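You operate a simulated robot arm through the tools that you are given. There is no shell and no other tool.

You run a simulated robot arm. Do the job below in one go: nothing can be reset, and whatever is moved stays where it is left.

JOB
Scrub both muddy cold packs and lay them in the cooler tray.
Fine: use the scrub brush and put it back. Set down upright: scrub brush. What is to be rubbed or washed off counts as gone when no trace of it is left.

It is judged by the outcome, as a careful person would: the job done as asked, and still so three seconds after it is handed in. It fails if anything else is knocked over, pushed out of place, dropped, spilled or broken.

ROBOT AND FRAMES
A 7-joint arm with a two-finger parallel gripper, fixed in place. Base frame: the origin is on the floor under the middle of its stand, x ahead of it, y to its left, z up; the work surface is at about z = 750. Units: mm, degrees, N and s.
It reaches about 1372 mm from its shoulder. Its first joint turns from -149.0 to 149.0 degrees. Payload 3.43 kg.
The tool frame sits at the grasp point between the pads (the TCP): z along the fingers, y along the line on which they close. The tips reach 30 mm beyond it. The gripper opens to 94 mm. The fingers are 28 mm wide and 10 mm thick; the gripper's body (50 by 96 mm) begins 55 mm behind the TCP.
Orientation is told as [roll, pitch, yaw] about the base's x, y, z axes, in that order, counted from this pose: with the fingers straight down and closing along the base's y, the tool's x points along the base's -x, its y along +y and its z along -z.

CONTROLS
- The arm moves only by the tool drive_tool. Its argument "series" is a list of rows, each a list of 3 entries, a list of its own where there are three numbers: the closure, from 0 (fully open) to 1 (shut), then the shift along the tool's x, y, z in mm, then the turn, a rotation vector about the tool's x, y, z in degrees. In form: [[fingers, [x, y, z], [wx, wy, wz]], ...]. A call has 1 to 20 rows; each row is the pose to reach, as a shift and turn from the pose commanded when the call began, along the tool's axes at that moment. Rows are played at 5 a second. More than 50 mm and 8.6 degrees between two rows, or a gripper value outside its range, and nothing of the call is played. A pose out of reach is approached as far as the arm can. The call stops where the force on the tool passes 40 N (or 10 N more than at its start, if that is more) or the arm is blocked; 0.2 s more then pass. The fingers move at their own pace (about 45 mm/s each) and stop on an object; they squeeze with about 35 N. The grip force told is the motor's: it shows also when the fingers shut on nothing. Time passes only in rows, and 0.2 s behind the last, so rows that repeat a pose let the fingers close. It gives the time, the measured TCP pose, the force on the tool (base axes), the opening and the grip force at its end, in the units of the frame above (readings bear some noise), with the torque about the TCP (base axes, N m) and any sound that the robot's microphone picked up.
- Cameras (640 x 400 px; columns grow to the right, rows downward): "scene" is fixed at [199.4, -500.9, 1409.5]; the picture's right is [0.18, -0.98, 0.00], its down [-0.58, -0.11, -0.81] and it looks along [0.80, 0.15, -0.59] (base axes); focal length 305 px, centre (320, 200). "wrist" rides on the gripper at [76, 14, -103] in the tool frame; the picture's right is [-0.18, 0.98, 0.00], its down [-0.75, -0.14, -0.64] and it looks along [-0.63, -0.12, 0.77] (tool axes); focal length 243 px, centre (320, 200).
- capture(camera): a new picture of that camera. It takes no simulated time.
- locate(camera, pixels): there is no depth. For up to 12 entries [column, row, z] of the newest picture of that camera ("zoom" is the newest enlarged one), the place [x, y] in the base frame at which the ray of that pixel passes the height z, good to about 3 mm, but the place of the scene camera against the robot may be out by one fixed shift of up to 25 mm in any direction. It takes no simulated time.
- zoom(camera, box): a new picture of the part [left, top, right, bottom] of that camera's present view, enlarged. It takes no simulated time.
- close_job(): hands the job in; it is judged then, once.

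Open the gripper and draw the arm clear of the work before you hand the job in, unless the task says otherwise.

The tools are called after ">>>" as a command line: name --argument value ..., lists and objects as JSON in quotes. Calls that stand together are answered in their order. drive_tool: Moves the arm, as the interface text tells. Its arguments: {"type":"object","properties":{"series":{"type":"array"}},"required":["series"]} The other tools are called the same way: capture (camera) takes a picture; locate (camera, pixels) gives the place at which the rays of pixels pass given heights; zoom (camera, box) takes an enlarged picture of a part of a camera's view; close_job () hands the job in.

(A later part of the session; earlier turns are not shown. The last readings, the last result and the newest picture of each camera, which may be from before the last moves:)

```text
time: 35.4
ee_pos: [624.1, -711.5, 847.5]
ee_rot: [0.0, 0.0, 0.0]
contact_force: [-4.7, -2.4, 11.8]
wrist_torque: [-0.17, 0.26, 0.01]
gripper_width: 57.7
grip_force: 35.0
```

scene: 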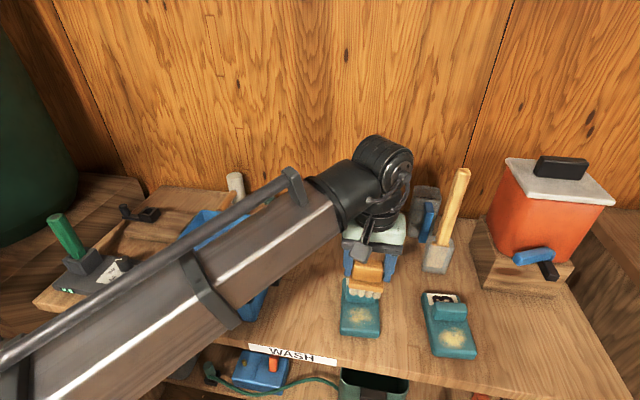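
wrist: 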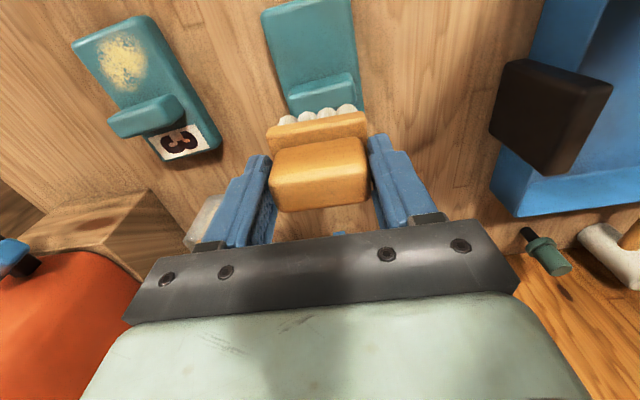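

Lifting and moving back along the path to a spot where pack 3 is clearly visible.

>>> drive_tool --series '[[1, [0, 0, -30], [0, 0, 0]], [1, [0, 0, -70], [0, 0, 0]], [1, [-15, 30, -100], [0, 0, 0]], [1, [-30, 70, -120], [0, 0, 0]], [1, [-50, 110, -120], [0, 0, 0]], [1, [-50, 110, -120], [0, 0, 0]]]'

>>> capture --camera "wrist"

>>> zoom --camera "scene" --box '[400, 280, 500, 365]'

```text
time: 36.8
ee_pos: [674.8, -601.0, 967.8]
ee_rot: [0.0, 0.0, 0.0]
contact_force: [0.7, 0.8, 0.0]
wrist_torque: [-0.01, -0.01, -0.01]
gripper_width: 57.5
grip_force: 35.5
```

```text
taken
```

wrist: 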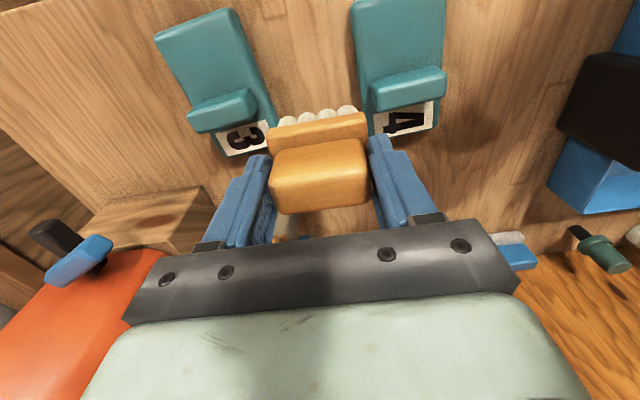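

```text
4.71 times, centred on (450, 322) of scene
```

zoom: 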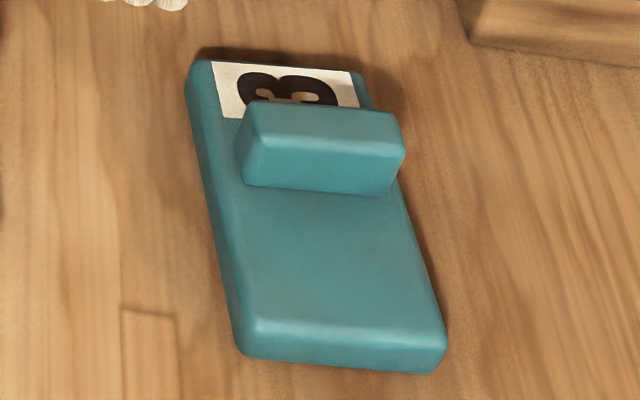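

Both packs now look clean in the wrist view; I'll zoom on each face for any remaining specks.

>>> zoom --camera "wrist" --box '[150, 0, 270, 100]'

>>> zoom --camera "wrist" --box '[340, 0, 460, 100]'

```text
4.00 times, centred on (210, 50) of wrist
```

zoom: 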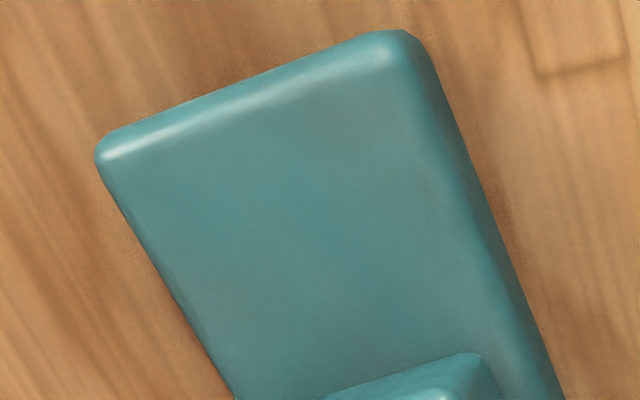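

```text
4.00 times, centred on (400, 50) of wrist
```

zoom: 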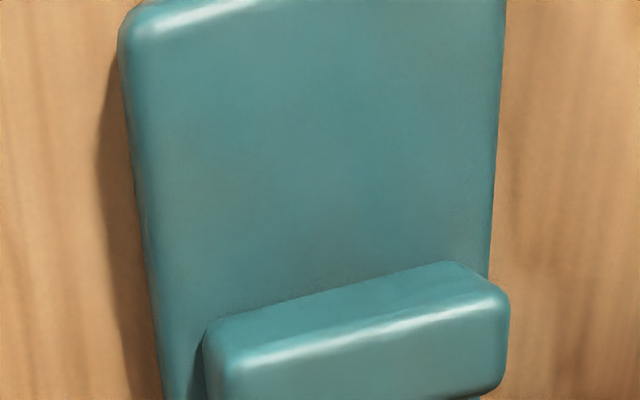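

I'll zoom even tighter on the former mud areas to rule out faint specks.

>>> zoom --camera "wrist" --box '[170, 15, 240, 75]'

>>> zoom --camera "wrist" --box '[365, 5, 435, 65]'

```text
6.67 times, centred on (205, 45) of wrist
```

zoom: 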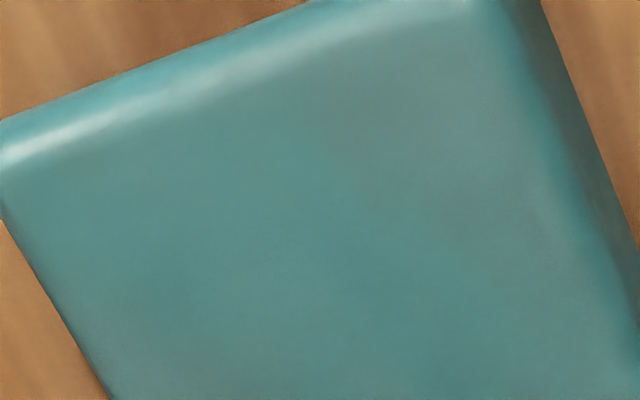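

```text
6.67 times, centred on (400, 35) of wrist
```

zoom: 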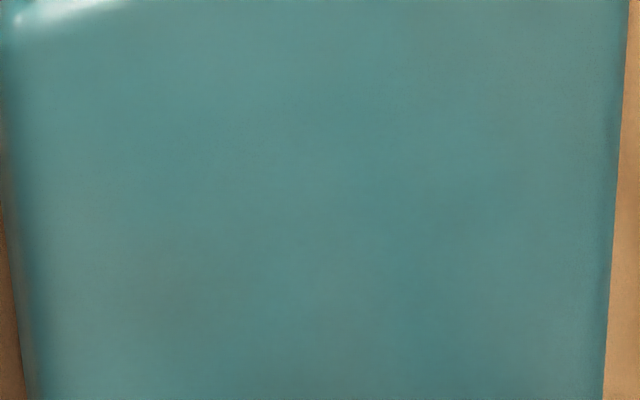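

Both packs are smooth teal with no specks. I'll now carry the brush back to its original spot (shift +190, +113.5 mm from here) and lower to about 10 mm above the bench.

>>> drive_tool --series '[[1, [-10, 40, 0], [0, 0, 0]], [1, [-20, 80, 0], [0, 0, 0]], [1, [-40, 113.5, 0], [0, 0, 0]], [1, [-85, 113.5, 0], [0, 0, 0]], [1, [-130, 113.5, 0], [0, 0, 0]], [1, [-170, 113.5, 0], [0, 0, 0]], [1, [-190, 113.5, 15], [0, 0, 0]], [1, [-190, 113.5, 55], [0, 0, 0]], [1, [-190, 113.5, 95], [0, 0, 0]], [1, [-190, 113.5, 125], [0, 0, 0]], [1, [-190, 113.5, 138], [0, 0, 0]], [1, [-190, 113.5, 138], [0, 0, 0]]]'

>>> capture --camera "wrist"

>>> zoom --camera "scene" --box '[320, 180, 420, 270]'

```text
time: 39.4
ee_pos: [866.6, -490.2, 830.8]
ee_rot: [-0.1, 0.1, 0.0]
contact_force: [0.3, 0.0, -1.7]
wrist_torque: [0.0, 0.03, 0.0]
gripper_width: 57.6
grip_force: 35.7
```

```text
taken
```

wrist: 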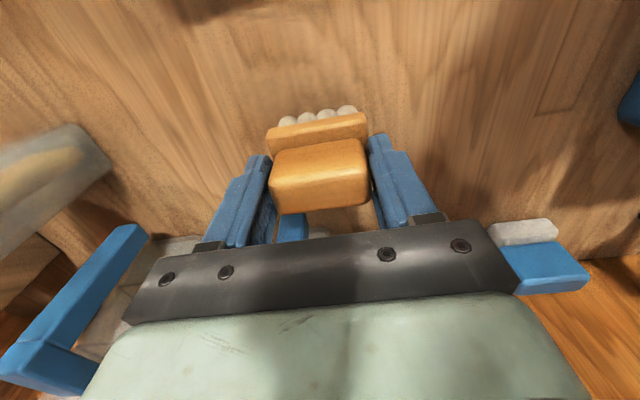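

```text
4.44 times, centred on (370, 225) of scene
```

zoom: 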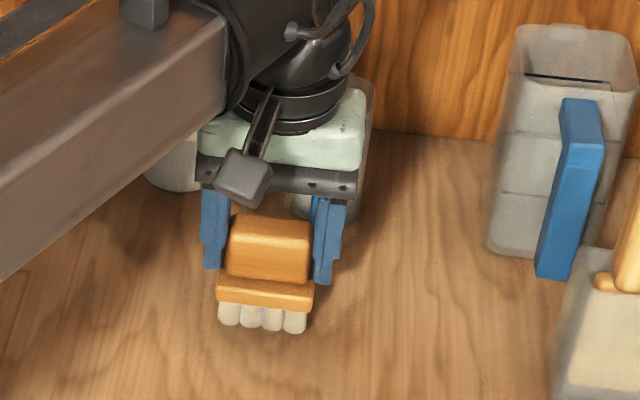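

Brush is ~10 mm above its original spot and upright. Stepping down to gentle contact with the bench.

>>> drive_tool --series '[[1, [0, 0, 4], [0, 0, 0]], [1, [0, 0, 7], [0, 0, 0]], [1, [0, 0, 8.5], [0, 0, 0]], [1, [0, 0, 8.5], [0, 0, 0]]]'

```text
time: 40.4
ee_pos: [866.5, -489.5, 821.6]
ee_rot: [-0.2, -0.1, 0.0]
contact_force: [-0.2, -0.1, -0.5]
wrist_torque: [0.03, 0.0, -0.02]
gripper_width: 58.1
grip_force: 34.8
```

>>> drive_tool --series '[[1, [0, 0, 0.7], [0, 0, 0]], [1, [0, 0, 1.4], [0, 0, 0]], [1, [0, 0, 1.4], [0, 0, 0]]]'

```text
time: 41.2
ee_pos: [867.3, -489.3, 819.7]
ee_rot: [-0.2, 0.0, 0.1]
contact_force: [-0.3, 0.5, -1.1]
wrist_torque: [0.0, 0.05, 0.02]
gripper_width: 57.5
grip_force: 35.1
```

Still only the brush's weight shows (-1.1 N), so it isn't quite down; lowering another 1.5 mm in small steps.

>>> drive_tool --series '[[1, [0, 0, 0.5], [0, 0, 0]], [1, [0, 0, 1.0], [0, 0, 0]], [1, [0, 0, 1.5], [0, 0, 0]], [1, [0, 0, 1.5], [0, 0, 0]]]'

```text
time: 42.2
ee_pos: [866.8, -489.1, 818.7]
ee_rot: [-0.1, 0.0, 0.0]
contact_force: [-1.2, 0.7, -1.0]
wrist_torque: [-0.02, 0.0, -0.01]
gripper_width: 57.9
grip_force: 35.3
```

Force still shows no contact at z≈818.7. I'll look at the bristle/bench gap before lowering more.

>>> zoom --camera "scene" --box '[335, 215, 385, 265]'

>>> drive_tool --series '[[1, [0, 0, 0.5], [0, 0, 0]], [1, [0, 0, 1.0], [0, 0, 0]], [1, [0, 0, 1.0], [0, 0, 0]]]'

```text
8.00 times, centred on (360, 240) of scene
```

zoom: 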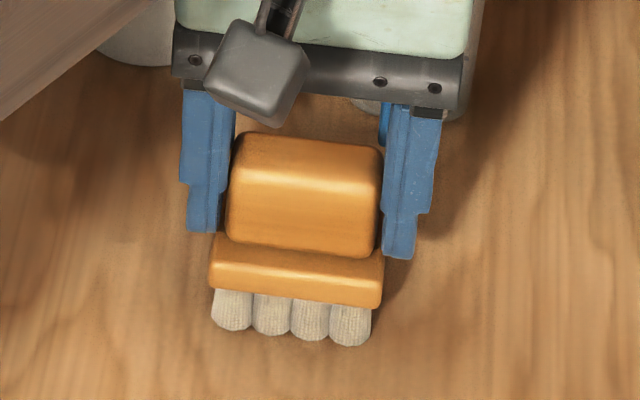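

```text
time: 43.0
ee_pos: [867.0, -489.1, 818.0]
ee_rot: [0.0, -0.1, 0.0]
contact_force: [-0.9, -3.6, 12.9]
wrist_torque: [0.0, 0.08, 0.0]
gripper_width: 57.7
grip_force: 34.6
```

Contact at 12.9 N, so the brush stands on the bench. I'll ease 0.5 mm and open the fingers, then rise.

>>> drive_tool --series '[[1, [0, 0, -0.5], [0, 0, 0]], [0.6, [0, 0, -0.5], [0, 0, 0]], [0.3, [0, 0, -0.5], [0, 0, 0]], [0, [0, 0, -0.5], [0, 0, 0]], [0, [0, 0, -0.5], [0, 0, 0]], [0, [0, 0, -0.5], [0, 0, 0]]]'

>>> capture --camera "wrist"

```text
time: 44.4
ee_pos: [867.3, -489.8, 817.0]
ee_rot: [-0.2, 0.0, 0.0]
contact_force: [-0.1, 0.1, -0.4]
wrist_torque: [0.0, -0.01, 0.02]
gripper_width: 94.4
grip_force: 0.1
```

```text
taken
```

wrist: 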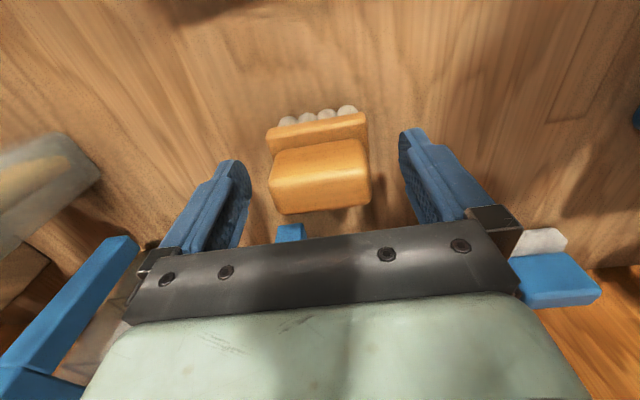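

The brush stands free and upright at its original place. I'll rise straight up, then move back to view the cooler tray and the packs.

>>> drive_tool --series '[[0, [0, 0, -30], [0, 0, 0]], [0, [0, 0, -70], [0, 0, 0]], [0, [0, 0, -110], [0, 0, 0]], [0, [0, 0, -150], [0, 0, 0]], [0, [20, 30, -180], [0, 0, 0]], [0, [50, 60, -200], [0, 0, 0]], [0, [85, 90, -215], [0, 0, 0]], [0, [120, 120, -225], [0, 0, 0]], [0, [155, 150, -235], [0, 0, 0]], [0, [190, 180, -245], [0, 0, 0]], [0, [225, 210, -255], [0, 0, 0]], [0, [255, 240, -265], [0, 0, 0]], [0, [255, 240, -265], [0, 0, 0]]]'

>>> capture --camera "wrist"

>>> capture --camera "scene"

```text
time: 47.1
ee_pos: [612.6, -250.0, 1081.0]
ee_rot: [-0.3, -0.7, 0.3]
contact_force: [7.3, -2.5, -12.0]
wrist_torque: [-0.16, -0.08, -0.08]
gripper_width: 94.0
grip_force: 0.0
stopped in row 13: the force on the tool passed its limit at 46 N (the readings are from after the stop); the commanded pose is now the measured one
```

```text
taken
```

wrist: 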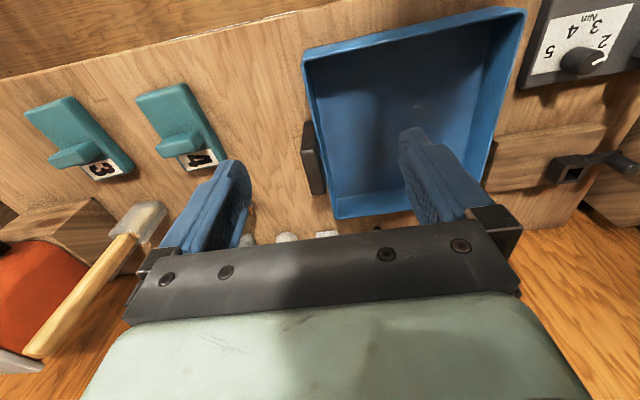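

```text
taken
```

scene: 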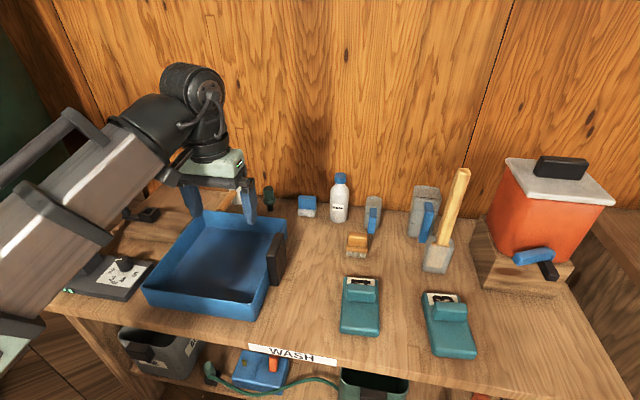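

The call stopped at a 46 N force spike at the very end, though neither picture shows anything touching the gripper (scene (215,195) is in free air). I'll hold still briefly to see whether the force settles.

>>> drive_tool --series '[[0, [0, 0, 0], [0, 0, 0]], [0, [0, 0, 0], [0, 0, 0]]]'

>>> zoom --camera "scene" --box '[40, 40, 320, 320]'

```text
time: 47.7
ee_pos: [613.4, -250.4, 1080.4]
ee_rot: [-0.3, -0.5, 0.3]
contact_force: [9.1, -3.5, -19.4]
wrist_torque: [0.03, -0.44, 0.11]
gripper_width: 93.8
grip_force: 0.1
```

```text
1.43 times, centred on (180, 180) of scene
```

zoom: 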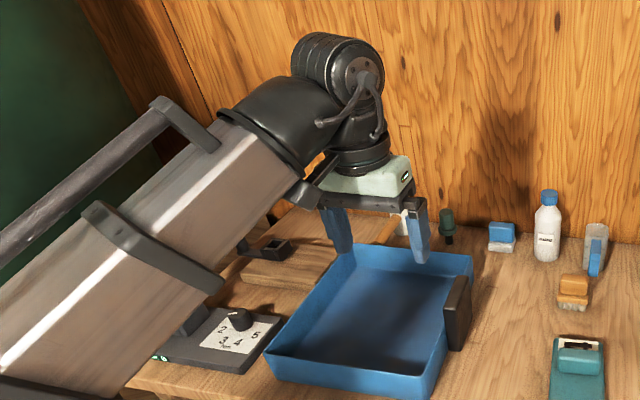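

A steady -19 N remains: the camera bracket behind the gripper seems to press on the arm's own forearm (zoom (305,190)), because this pose is too folded. I'll back out the way I came.

>>> drive_tool --series '[[0, [-15, -15, 5], [0, 0, 0]], [0, [-35, -30, 12], [0, 0, 0]], [0, [-60, -50, 25], [0, 0, 0]], [0, [-60, -50, 25], [0, 0, 0]]]'

>>> zoom --camera "scene" --box '[40, 40, 320, 320]'

```text
time: 48.7
ee_pos: [672.4, -301.1, 1057.3]
ee_rot: [-0.4, -0.4, 0.3]
contact_force: [0.1, 0.0, 0.3]
wrist_torque: [-0.01, 0.04, 0.0]
gripper_width: 93.8
grip_force: 0.1
```

```text
1.43 times, centred on (180, 180) of scene
```

zoom: 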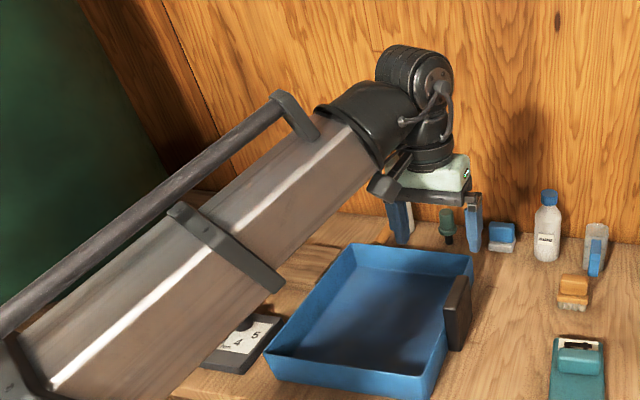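

Force is back to zero. I'll first correct the small tilt left by that contact, then rotate the gripper 90° (closing along x, bracket away from the forearm) while moving over pack 4.

>>> drive_tool --series '[[0, [0, -10, 0], [-0.35, 0.45, 0.3]], [0, [0, -20, 0], [-0.35, 0.45, 0.3]], [0, [0, -20, 0], [-0.35, 0.45, 0.3]]]'

```text
time: 49.5
ee_pos: [671.9, -319.4, 1056.1]
ee_rot: [0.0, 0.1, -0.1]
contact_force: [-0.1, -0.3, 0.3]
wrist_torque: [0.01, 0.02, 0.02]
gripper_width: 94.1
grip_force: 0.1
```

Orientation is level again. Now moving over pack 4 while turning -90° about the tool's z.

>>> drive_tool --series '[[0, [-1, -16, 4], [0, 0, -7.5]], [0, [-3, -32, 8], [0, 0, -15]], [0, [-4, -48, 12], [0, 0, -22.5]], [0, [-6, -64, 16], [0, 0, -30]], [0, [-7, -80, 20], [0, 0, -37.5]], [0, [-9, -96, 24], [0, 0, -45]], [0, [-10, -112, 28], [0, 0, -52.5]], [0, [-12, -128, 32], [0, 0, -60]], [0, [-13, -144, 36], [0, 0, -67.5]], [0, [-15, -160, 40], [0, 0, -75]], [0, [-16, -176, 44], [0, 0, -82.5]], [0, [-18, -192, 56], [0, 0, -90]], [0, [-18, -192, 56], [0, 0, -90]]]'

>>> capture --camera "wrist"

>>> capture --camera "scene"

```text
time: 52.3
ee_pos: [691.5, -511.0, 999.3]
ee_rot: [0.0, -0.1, 90.2]
contact_force: [-0.3, -0.2, 0.8]
wrist_torque: [0.02, 0.01, -0.01]
gripper_width: 94.2
grip_force: 0.0
```

```text
taken
```

wrist: 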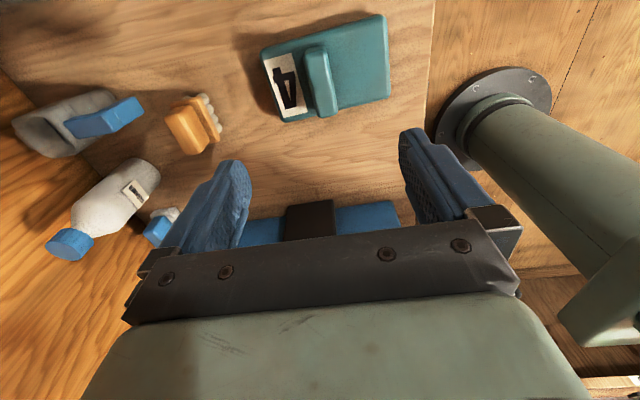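

```text
taken
```

scene: 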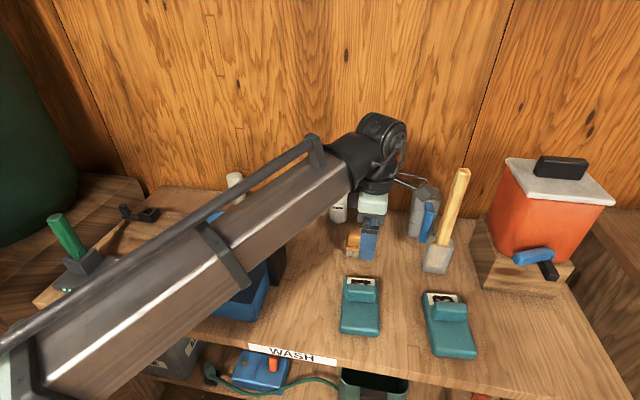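

The tool is at (691,-511) with yaw 90; pack 4's ridge shows at wrist (321,83), between the finger lines. I'll zoom to locate it precisely.

>>> zoom --camera "wrist" --box '[250, 0, 400, 130]'

```text
3.08 times, centred on (325, 65) of wrist
```

zoom: 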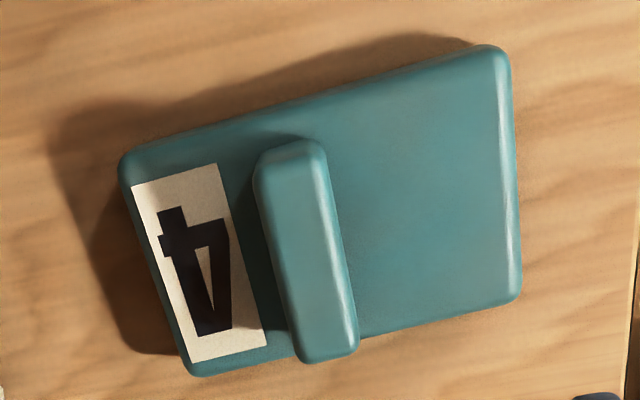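

Locating the ridge's top edges and pack 4's top corners from this zoom.

>>> locate --camera "zoom" --pixels '[[257, 180, 805], [298, 352, 805], [325, 158, 805], [357, 342, 805], [132, 185, 780], [216, 164, 780], [266, 345, 780], [190, 362, 780], [122, 165, 775], [500, 55, 775], [518, 295, 775], [195, 372, 775]]'

>>> locate --camera "zoom" --pixels '[[257, 180, 815], [298, 352, 815], [325, 158, 815], [357, 342, 815], [305, 150, 805], [330, 355, 805]]'

```text
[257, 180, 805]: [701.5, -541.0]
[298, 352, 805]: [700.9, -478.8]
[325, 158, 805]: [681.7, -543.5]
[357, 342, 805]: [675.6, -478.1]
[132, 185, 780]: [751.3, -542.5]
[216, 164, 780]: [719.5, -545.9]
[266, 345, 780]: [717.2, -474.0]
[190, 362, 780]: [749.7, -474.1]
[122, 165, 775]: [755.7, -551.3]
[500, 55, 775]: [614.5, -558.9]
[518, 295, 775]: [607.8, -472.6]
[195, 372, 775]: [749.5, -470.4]
```

```text
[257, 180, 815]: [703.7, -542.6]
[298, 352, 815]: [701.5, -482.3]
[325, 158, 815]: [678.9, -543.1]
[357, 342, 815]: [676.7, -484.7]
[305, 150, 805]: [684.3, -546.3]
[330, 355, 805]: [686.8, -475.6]
```

Pack 4's ridge is 24 mm thick, centred ≈ (690,-511), yaw ≈ 2–3°, pack top z≈780. I'll descend over it to TCP z≈820 first with a 2° alignment turn.

>>> drive_tool --series '[[0, [0, 0.5, 40], [0, 0, -1]], [0, [0, 1, 80], [0, 0, -2]], [0, [0, 1.5, 120], [0, 0, -2.3]], [0, [0, 1.5, 155], [0, 0, -2.3]], [0, [0, 1.5, 172], [0, 0, -2.3]], [0, [0, 1.5, 178], [0, 0, -2.3]], [0, [0, 1.5, 178], [0, 0, -2.3]]]'

>>> capture --camera "wrist"

>>> zoom --camera "scene" --box '[310, 230, 420, 350]'

```text
time: 53.9
ee_pos: [690.6, -513.0, 821.1]
ee_rot: [0.0, -0.1, 92.2]
contact_force: [-0.1, 0.1, 0.1]
wrist_torque: [-0.01, 0.02, 0.0]
gripper_width: 94.1
grip_force: 0.1
```

```text
taken
```

wrist: 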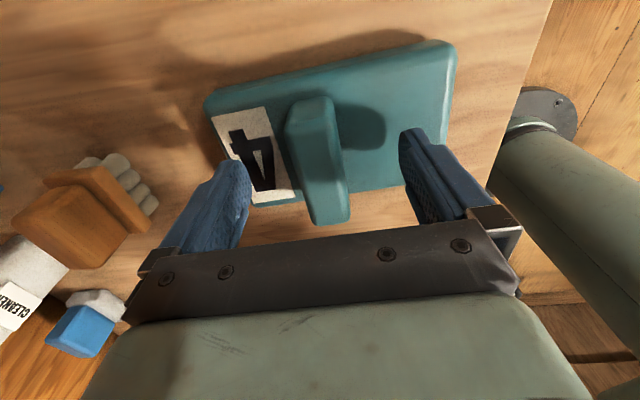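

```text
3.33 times, centred on (365, 290) of scene
```

zoom: 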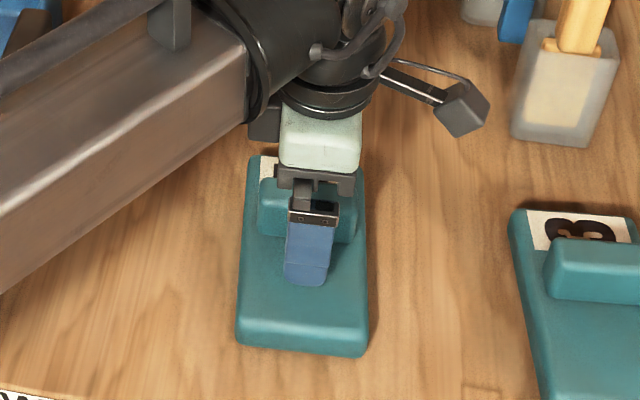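

Ridge sits between the fingers (wrist columns ~288–348). Lowering another 6.5 mm so the tips hover just above the pack top, then closing.

>>> drive_tool --series '[[0, [0, 0, 3], [0, 0, 0]], [0, [0, 0, 6.5], [0, 0, 0]], [0, [0, 0, 6.5], [0, 0, 0]]]'

```text
time: 54.7
ee_pos: [690.7, -512.5, 816.0]
ee_rot: [0.0, -0.1, 92.3]
contact_force: [0.9, 0.6, 0.5]
wrist_torque: [0.0, 0.01, 0.0]
gripper_width: 93.9
grip_force: 0.1
```

No contact. Closing on the ridge now.

>>> drive_tool --series '[[0.4, [0, 0, 0], [0, 0, 0]], [0.7, [0, 0, 0], [0, 0, 0]], [1, [0, 0, 0], [0, 0, 0]], [1, [0, 0, 0], [0, 0, 0]], [1, [0, 0, 0], [0, 0, 0]], [1, [0, 0, 0], [0, 0, 0]], [1, [0, 0, 0], [0, 0, 0]]]'

>>> capture --camera "wrist"

```text
time: 56.3
ee_pos: [691.4, -511.2, 815.0]
ee_rot: [0.0, -0.2, 92.2]
contact_force: [0.3, -0.1, -0.3]
wrist_torque: [-0.03, -0.01, 0.0]
gripper_width: 30.3
grip_force: 35.2
```

```text
taken
```

wrist: 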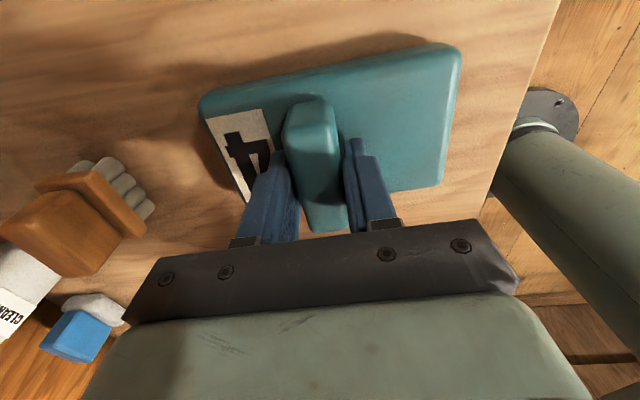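

Gripped at 30.3 mm, 35 N. Lifting gently and checking that the pack comes up level.

>>> drive_tool --series '[[1, [0, 0, -10], [0, 0, 0]], [1, [0, 0, -25], [0, 0, 0]], [1, [0, 0, -50], [0, 0, 0]], [1, [0, 0, -85], [0, 0, 0]], [1, [0, 0, -120], [0, 0, 0]], [1, [0, 0, -150], [0, 0, 0]], [1, [0, 0, -150], [0, 0, 0]]]'

>>> capture --camera "wrist"

>>> capture --camera "scene"

>>> locate --camera "scene" --pixels '[[145, 287, 815], [252, 302, 815], [287, 219, 815], [207, 212, 815], [254, 320, 750], [148, 303, 750]]'

```text
time: 57.9
ee_pos: [691.0, -511.6, 965.0]
ee_rot: [0.0, -0.1, 92.3]
contact_force: [0.1, -0.7, -3.9]
wrist_torque: [0.0, -0.06, 0.01]
gripper_width: 30.3
grip_force: 33.9
```

```text
taken
```

wrist: 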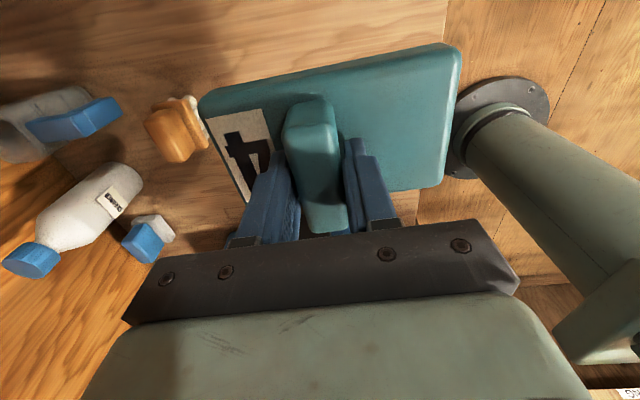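

```text
taken
```

scene: 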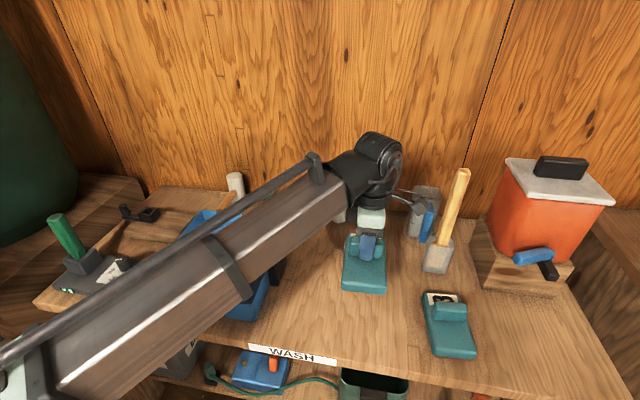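

```text
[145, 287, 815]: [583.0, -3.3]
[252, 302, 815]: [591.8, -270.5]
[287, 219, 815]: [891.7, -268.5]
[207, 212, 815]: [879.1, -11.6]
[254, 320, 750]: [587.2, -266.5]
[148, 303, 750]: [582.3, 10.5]
```

Pack 4 hangs level (3.9 N). The tray rim spans roughly x 600–905, y -270 to -3. I'll carry the pack over toward the tray at this height and look at it.

>>> drive_tool --series '[[1, [-38, -10, 0], [0, 0, 0.3]], [1, [-76, -20, 0], [0, 0, 0.6]], [1, [-114, -30, 0], [0, 0, 0.9]], [1, [-152, -40, 0], [0, 0, 1.2]], [1, [-190, -50, 0], [0, 0, 1.5]], [1, [-228, -60, 0], [0, 0, 1.8]], [1, [-266, -70, 0], [0, 0, 2.1]], [1, [-290, -77, 0], [0, 0, 2.3]], [1, [-308, -81.3, 0], [0, 0, 2.3]], [1, [-308, -81.3, 0], [0, 0, 2.3]]]'

>>> capture --camera "wrist"

>>> capture --camera "scene"

```text
time: 60.1
ee_pos: [759.2, -200.0, 965.2]
ee_rot: [0.0, -0.1, 90.0]
contact_force: [-0.2, 0.1, -4.0]
wrist_torque: [0.01, -0.02, -0.03]
gripper_width: 30.3
grip_force: 35.1
```

```text
taken
```

wrist: 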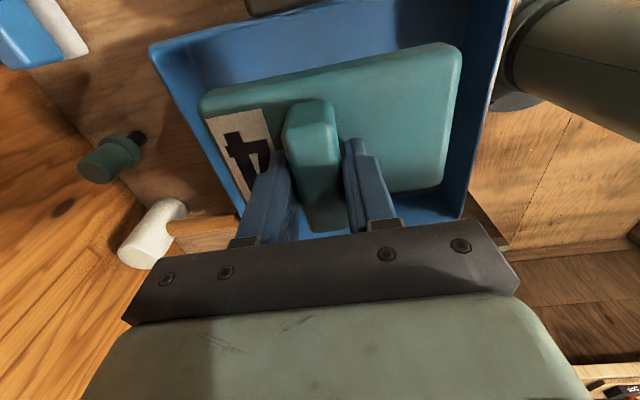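

```text
taken
```

scene: 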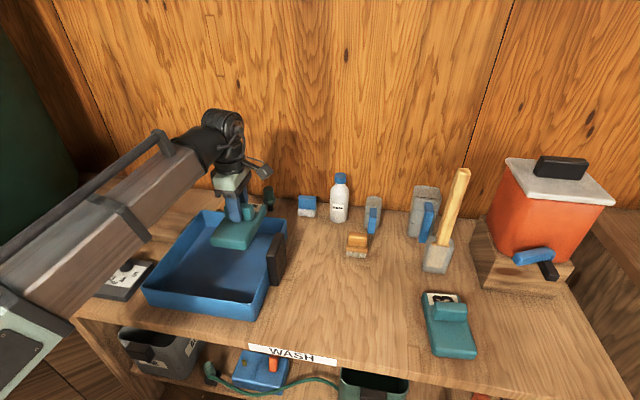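

The tray is visible beneath the pack: left rim at wrist (152,45), right rim at (507,15)–(463,217). Locating rim points for the tray's bounds.

>>> locate --camera "wrist" --pixels '[[150, 45, 815], [162, 52, 815], [240, 213, 815], [508, 10, 815], [464, 217, 815], [450, 200, 755], [190, 70, 755], [340, 20, 815]]'

>>> zoom --camera "scene" --box '[130, 180, 310, 330]'

```text
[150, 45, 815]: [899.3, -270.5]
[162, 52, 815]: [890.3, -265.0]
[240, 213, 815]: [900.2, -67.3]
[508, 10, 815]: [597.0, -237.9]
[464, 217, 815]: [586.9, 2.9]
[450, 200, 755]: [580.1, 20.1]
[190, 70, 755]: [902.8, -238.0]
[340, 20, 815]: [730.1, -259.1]
```

```text
2.67 times, centred on (220, 255) of scene
```

zoom: 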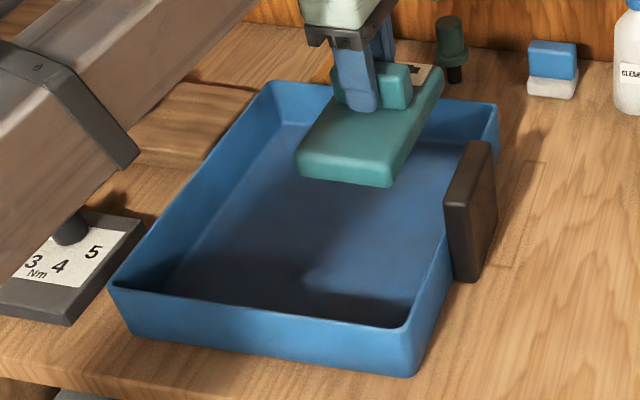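

Tray interior is about x 605–890, y -260 to -10. I'll place pack 4 in the far half at (752,-80), descending to TCP z≈840 first.

>>> drive_tool --series '[[1, [-40, 3, 0], [0, 0, 0]], [1, [-80, 5, 0], [0, 0, 0]], [1, [-120, 7, 0], [0, 0, 0]], [1, [-120, 7, 40], [0, 0, 0]], [1, [-120, 7, 80], [0, 0, 0]], [1, [-120, 7, 110], [0, 0, 0]], [1, [-120, 7, 125], [0, 0, 0]], [1, [-120, 7, 125], [0, 0, 0]]]'

>>> capture --camera "wrist"

>>> zoom --camera "scene" --box '[130, 180, 310, 330]'

```text
time: 61.9
ee_pos: [752.0, -80.7, 841.3]
ee_rot: [0.0, -0.1, 90.0]
contact_force: [0.3, 0.4, -3.1]
wrist_torque: [-0.01, 0.01, 0.05]
gripper_width: 30.2
grip_force: 35.4
```

```text
taken
```

wrist: 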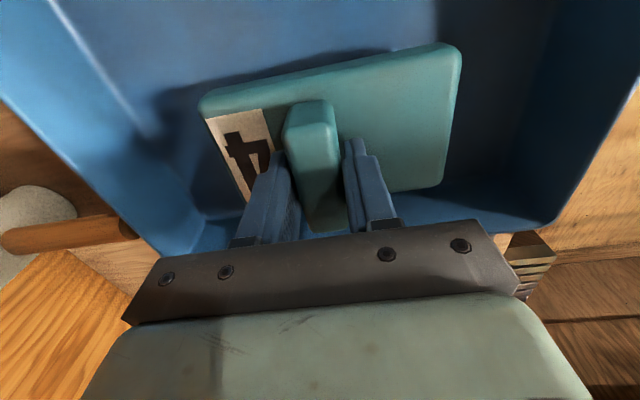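

```text
2.67 times, centred on (220, 255) of scene
```

zoom: 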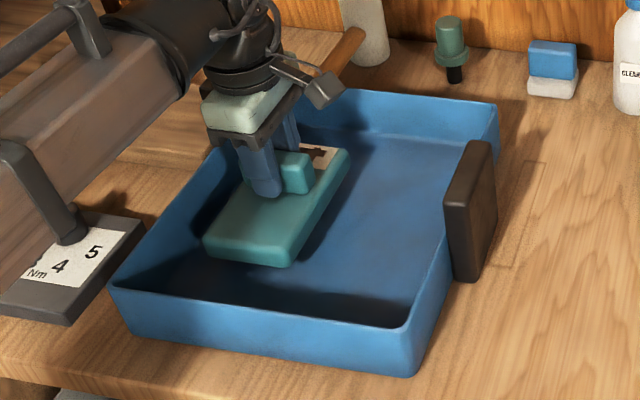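

No contact yet, pack is inside the walls. Before going lower I want to check how close the forearm is to the dial device at zoom (70,240).

>>> zoom --camera "scene" --box '[0, 100, 260, 340]'

>>> zoom --camera "scene" --box '[100, 190, 200, 300]'

```text
1.67 times, centred on (130, 220) of scene
```

zoom: 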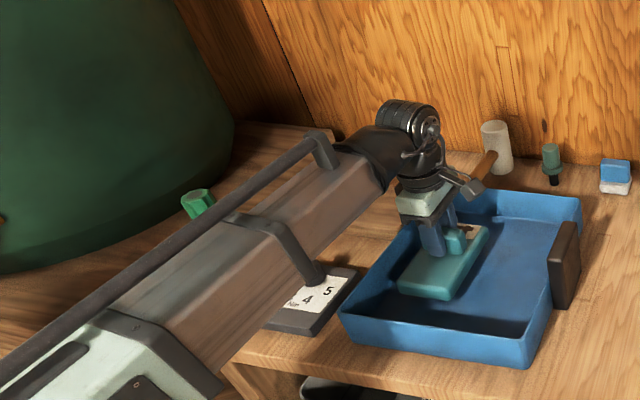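

```text
3.64 times, centred on (150, 245) of scene
```

zoom: 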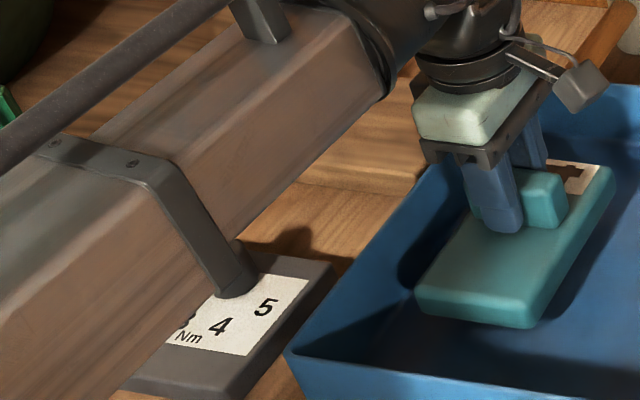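

The dial and green-handled items compute to y≈97 and y≈277, well off to the side and below the forearm, so it's clear. Stepping down to lay the pack on the tray floor.

>>> drive_tool --series '[[1, [0, 0, 5], [0, 0, 0]], [1, [0, 0, 10], [0, 0, 0]], [1, [0, 0, 14], [0, 0, 0]], [1, [0, 0, 17], [0, 0, 0]], [1, [0, 0, 19], [0, 0, 0]], [1, [0, 0, 19], [0, 0, 0]]]'

```text
time: 63.3
ee_pos: [750.2, -80.0, 822.3]
ee_rot: [0.0, -0.1, 90.0]
contact_force: [0.4, 0.1, -3.0]
wrist_torque: [0.0, -0.04, 0.02]
gripper_width: 30.3
grip_force: 34.8
```

Still hanging free (-3 N) at z≈822. Continuing down in 1 mm steps until it rests.

>>> drive_tool --series '[[1, [0, 0, 1], [0, 0, 0]], [1, [0, 0, 2], [0, 0, 0]], [1, [0, 0, 3], [0, 0, 0]], [1, [0, 0, 3], [0, 0, 0]]]'

```text
time: 64.3
ee_pos: [751.5, -79.9, 819.9]
ee_rot: [-0.3, -0.1, 90.0]
contact_force: [6.2, -3.7, 35.6]
wrist_torque: [0.1, 0.0, 0.02]
gripper_width: 30.2
grip_force: 35.0
```

It rests on the floor now with 35 N of press; I'll ease off ~1.5 mm to relax it before releasing.

>>> drive_tool --series '[[1, [0, 0, -0.8], [0, 0, 0]], [1, [0, 0, -1.3], [0, 0, 0]], [1, [0, 0, -1.3], [0, 0, 0]]]'

```text
time: 65.1
ee_pos: [751.4, -80.5, 820.4]
ee_rot: [-0.1, -0.1, 90.1]
contact_force: [6.5, -3.4, 17.4]
wrist_torque: [-0.26, -0.13, 0.04]
gripper_width: 30.3
grip_force: 34.5
```

Down to 17 N; easing slightly more, then opening the fingers.

>>> drive_tool --series '[[1, [0, 0, -0.6], [0, 0, 0]], [1, [0, 0, -0.6], [0, 0, 0]], [0.6, [0, 0, -0.6], [0, 0, 0]], [0.4, [0, 0, -0.6], [0, 0, 0]], [0.3, [0, 0, -0.6], [0, 0, 0]], [0.3, [0, 0, -0.6], [0, 0, 0]]]'

>>> capture --camera "wrist"

```text
time: 66.5
ee_pos: [752.1, -80.8, 820.2]
ee_rot: [0.0, -0.2, 90.0]
contact_force: [-0.4, 0.4, 0.0]
wrist_torque: [-0.01, 0.03, -0.02]
gripper_width: 65.8
grip_force: 0.1
```

```text
taken
```

wrist: 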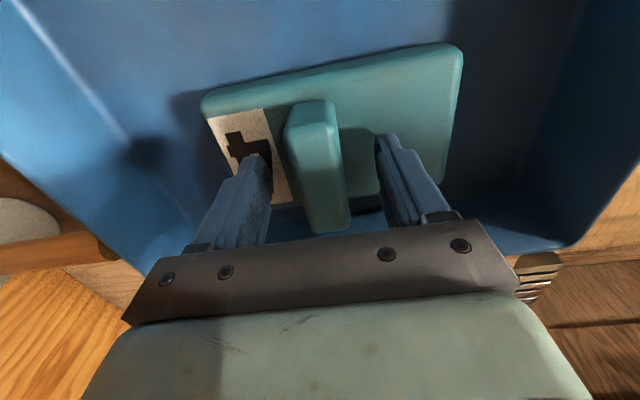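

Pack 4 is released and lies flat in the tray. I'll rise straight up out of the tray.

>>> drive_tool --series '[[0.3, [0, 0, -20], [0, 0, 0]], [0.3, [0, 0, -60], [0, 0, 0]], [0.2, [0, 0, -100], [0, 0, 0]], [0, [0, 0, -140], [0, 0, 0]], [0, [0, 0, -170], [0, 0, 0]], [0, [0, 0, -170], [0, 0, 0]]]'

>>> capture --camera "wrist"

```text
time: 67.9
ee_pos: [751.6, -82.1, 989.6]
ee_rot: [0.0, -0.1, 90.0]
contact_force: [-0.3, 0.4, -0.3]
wrist_torque: [-0.01, 0.01, 0.02]
gripper_width: 93.9
grip_force: 0.1
```

```text
taken
```

wrist: 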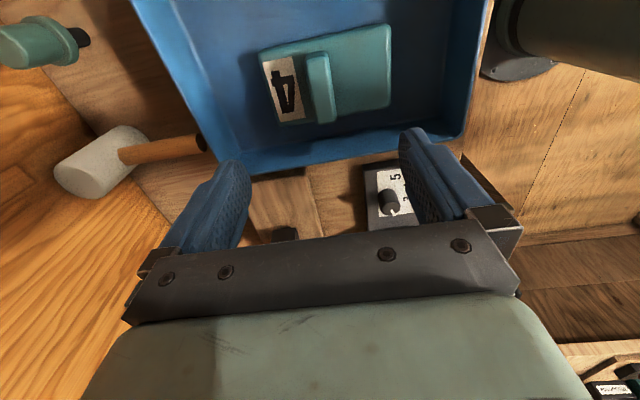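

Pack 4 lies flat in the tray at wrist (328,75). Now moving over to pack 3 at about (675,-709), z≈1000.

>>> drive_tool --series '[[0, [40, 5, -3], [0, 0, 0]], [0, [80, 10, -6], [0, 0, 0]], [0, [120, 15, -9], [0, 0, 0]], [0, [160, 20, -10], [0, 0, 0]], [0, [200, 25, -10], [0, 0, 0]], [0, [240, 30, -10], [0, 0, 0]], [0, [280, 35, -10], [0, 0, 0]], [0, [320, 40, -10], [0, 0, 0]], [0, [360, 45, -10], [0, 0, 0]], [0, [400, 50, -10], [0, 0, 0]], [0, [440, 55, -10], [0, 0, -1]], [0, [480, 60, -10], [0, 0, -2]], [0, [520, 65, -10], [0, 0, -3]], [0, [560, 70, -10], [0, 0, -4]], [0, [600, 75, -10], [0, 0, -4]], [0, [628, 77, -10], [0, 0, -4]], [0, [628, 77, -10], [0, 0, -4]]]'

>>> capture --camera "wrist"

>>> zoom --camera "wrist" --box '[250, 0, 400, 130]'

>>> capture --camera "scene"

```text
time: 71.5
ee_pos: [675.8, -711.0, 997.2]
ee_rot: [-0.1, 0.0, 94.0]
contact_force: [0.5, -0.4, -0.2]
wrist_torque: [-0.02, -0.01, 0.03]
gripper_width: 93.9
grip_force: 0.1
```

```text
taken
```

wrist: 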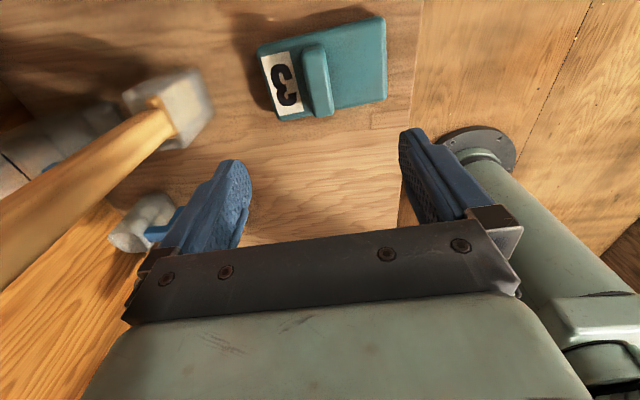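

```text
3.08 times, centred on (325, 65) of wrist
```

zoom: 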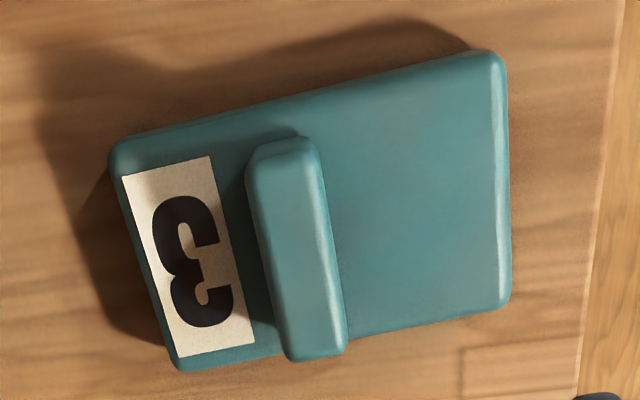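

```text
taken
```

scene: 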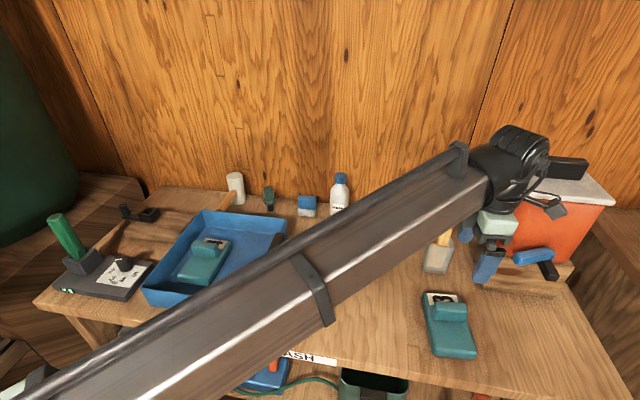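

Pack 3's ridge is at wrist (318,80); mallet's handle is clear to the left. Locating ridge edges and label corners.

>>> locate --camera "zoom" --pixels '[[247, 172, 807], [288, 355, 807], [317, 152, 807], [347, 342, 807], [122, 177, 780], [208, 156, 780], [255, 343, 780], [178, 357, 780], [110, 155, 775], [495, 55, 775], [508, 300, 775], [182, 367, 775]]'

```text
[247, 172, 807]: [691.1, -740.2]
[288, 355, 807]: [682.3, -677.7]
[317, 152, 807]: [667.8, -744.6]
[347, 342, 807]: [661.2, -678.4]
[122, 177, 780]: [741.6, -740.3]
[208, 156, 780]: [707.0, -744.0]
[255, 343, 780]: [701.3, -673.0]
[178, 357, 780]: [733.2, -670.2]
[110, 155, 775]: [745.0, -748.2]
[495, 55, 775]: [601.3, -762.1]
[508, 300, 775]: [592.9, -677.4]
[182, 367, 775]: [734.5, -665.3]
```

Pack 3's ridge centre ≈ (676,-710) with yaw ≈ 6°, so I'm already lined up; adding a 2° turn and descending to z≈821.

>>> drive_tool --series '[[0, [-0.5, 0, 40], [0, 0, -1]], [0, [-0.5, 0, 80], [0, 0, -2]], [0, [-0.5, 0, 120], [0, 0, -2]], [0, [-0.5, 0, 155], [0, 0, -2]], [0, [-0.5, 0, 170], [0, 0, -2]], [0, [-0.5, 0, 176], [0, 0, -2]], [0, [-0.5, 0, 176], [0, 0, -2]]]'

>>> capture --camera "wrist"

>>> capture --camera "scene"

```text
time: 73.1
ee_pos: [676.7, -709.0, 824.1]
ee_rot: [0.0, -0.1, 96.0]
contact_force: [0.6, 0.7, -0.8]
wrist_torque: [0.02, -0.06, 0.0]
gripper_width: 93.9
grip_force: 0.0
```

```text
taken
```

wrist: 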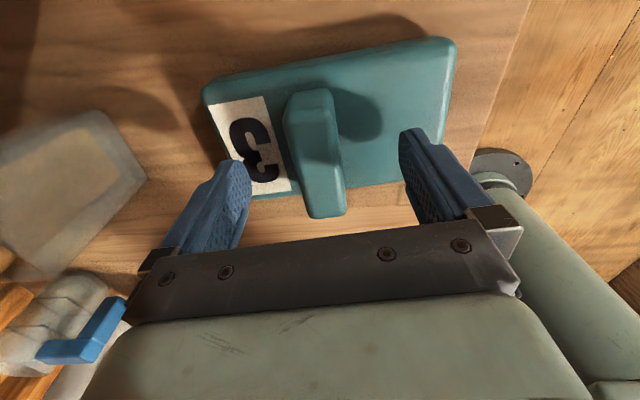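

```text
taken
```

scene: 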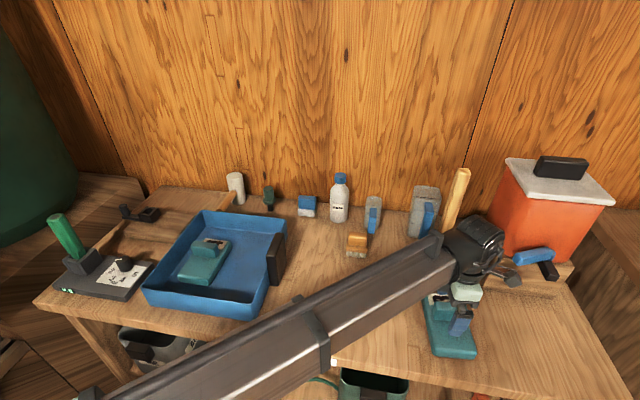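

Fingers straddle the ridge (wrist columns 285–347), all clear. Lowering 9 mm more to TCP z≈815, then checking force.

>>> drive_tool --series '[[0, [0, 0, 4], [0, 0, 0]], [0, [0, 0, 7], [0, 0, 0]], [0, [0, 0, 9], [0, 0, 0]], [0, [0, 0, 9], [0, 0, 0]]]'

```text
time: 74.1
ee_pos: [675.9, -708.6, 815.8]
ee_rot: [0.0, -0.1, 96.0]
contact_force: [-0.3, 0.2, -0.1]
wrist_torque: [0.02, -0.01, 0.0]
gripper_width: 93.8
grip_force: 0.1
```

No contact at z≈815.8. Closing on pack 3's ridge and lifting a little only after the grip shows.

>>> drive_tool --series '[[0.4, [0, 0, 0], [0, 0, 0]], [0.7, [0, 0, 0], [0, 0, 0]], [1, [0, 0, 0], [0, 0, 0]], [1, [0, 0, 0], [0, 0, 0]], [1, [0, 0, 0], [0, 0, 0]], [1, [0, 0, 0], [0, 0, 0]], [1, [0, 0, 0], [0, 0, 0]]]'

>>> capture --camera "wrist"

```text
time: 75.7
ee_pos: [675.4, -707.8, 814.7]
ee_rot: [-0.1, 0.0, 96.0]
contact_force: [-0.3, 0.4, -0.1]
wrist_torque: [0.02, 0.02, -0.13]
gripper_width: 30.3
grip_force: 35.5
```

```text
taken
```

wrist: 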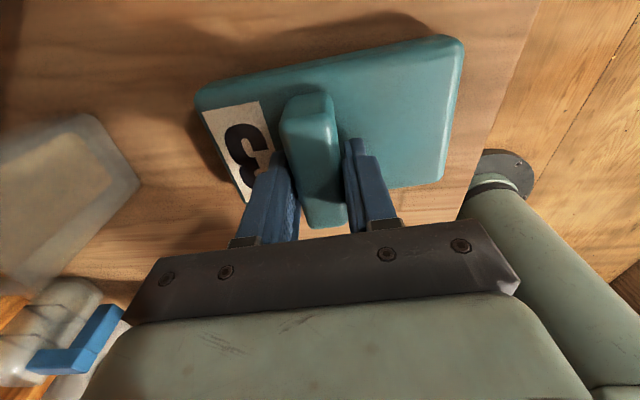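

Grip confirmed (30.3 mm, 35 N). Lifting pack 3 straight up.

>>> drive_tool --series '[[1, [0, 0, -10], [0, 0, 0]], [1, [0, 0, -25], [0, 0, 0]], [1, [0, 0, -50], [0, 0, 0]], [1, [0, 0, -85], [0, 0, 0]], [1, [0, 0, -120], [0, 0, 0]], [1, [0, 0, -155], [0, 0, 0]], [1, [0, 0, -165], [0, 0, 0]], [1, [0, 0, -165], [0, 0, 0]]]'

>>> capture --camera "wrist"

```text
time: 77.5
ee_pos: [674.6, -709.2, 981.6]
ee_rot: [0.1, -0.2, 96.1]
contact_force: [-0.9, -0.2, -3.8]
wrist_torque: [0.03, -0.01, -0.01]
gripper_width: 30.4
grip_force: 35.2
```

```text
taken
```

wrist: 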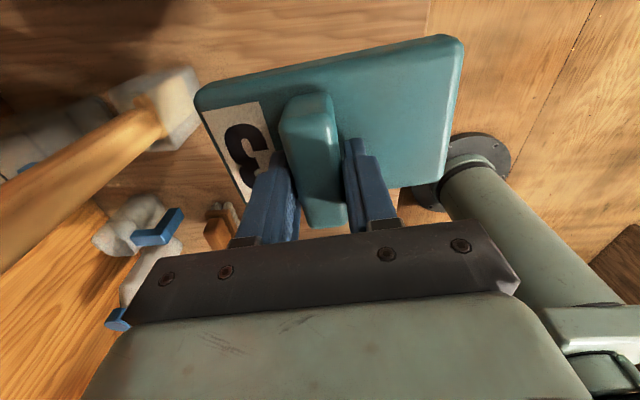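

Pack 3 hangs level (3.8 N). Carrying it to above the near half of the tray at (752,-190) while turning back to yaw 90.

>>> drive_tool --series '[[1, [-39, -10, 0], [0, 0, 0]], [1, [-78, -20, 0], [0, 0, 0.5]], [1, [-117, -30, 0], [0, 0, 1]], [1, [-156, -40, 0], [0, 0, 1.5]], [1, [-195, -50, 0], [0, 0, 2]], [1, [-234, -60, 0], [0, 0, 2.5]], [1, [-273, -70, 0], [0, 0, 3]], [1, [-312, -80, 0], [0, 0, 3.5]], [1, [-351, -90, 0], [0, 0, 4]], [1, [-390, -100, 0], [0, 0, 4.5]], [1, [-429, -110, 0], [0, 0, 5]], [1, [-468, -120, 0], [0, 0, 5.5]], [1, [-495, -127, 0], [0, 0, 6]], [1, [-508, -130, 0], [0, 0, 6]], [1, [-508, -130, 0], [0, 0, 6]]]'

>>> capture --camera "wrist"

>>> capture --camera "scene"

```text
time: 80.7
ee_pos: [751.2, -189.7, 980.8]
ee_rot: [0.0, -0.1, 90.0]
contact_force: [0.6, -0.3, -3.6]
wrist_torque: [0.01, -0.01, -0.02]
gripper_width: 30.4
grip_force: 35.1
```

```text
taken
```

wrist: 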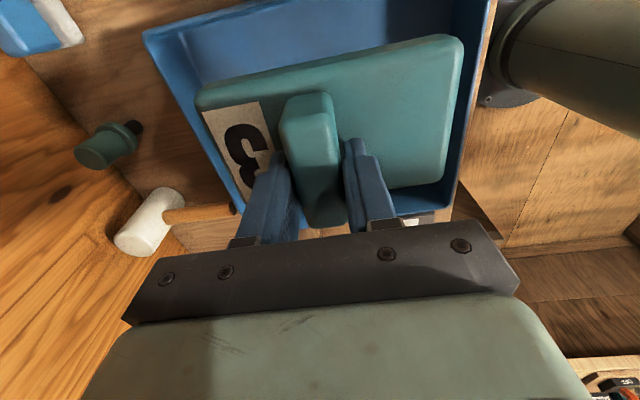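

```text
taken
```

scene: 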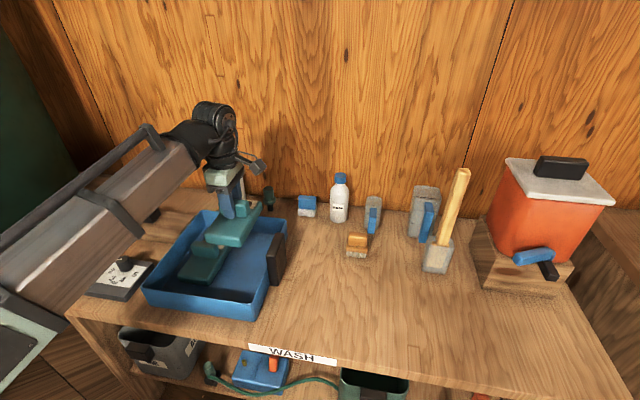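

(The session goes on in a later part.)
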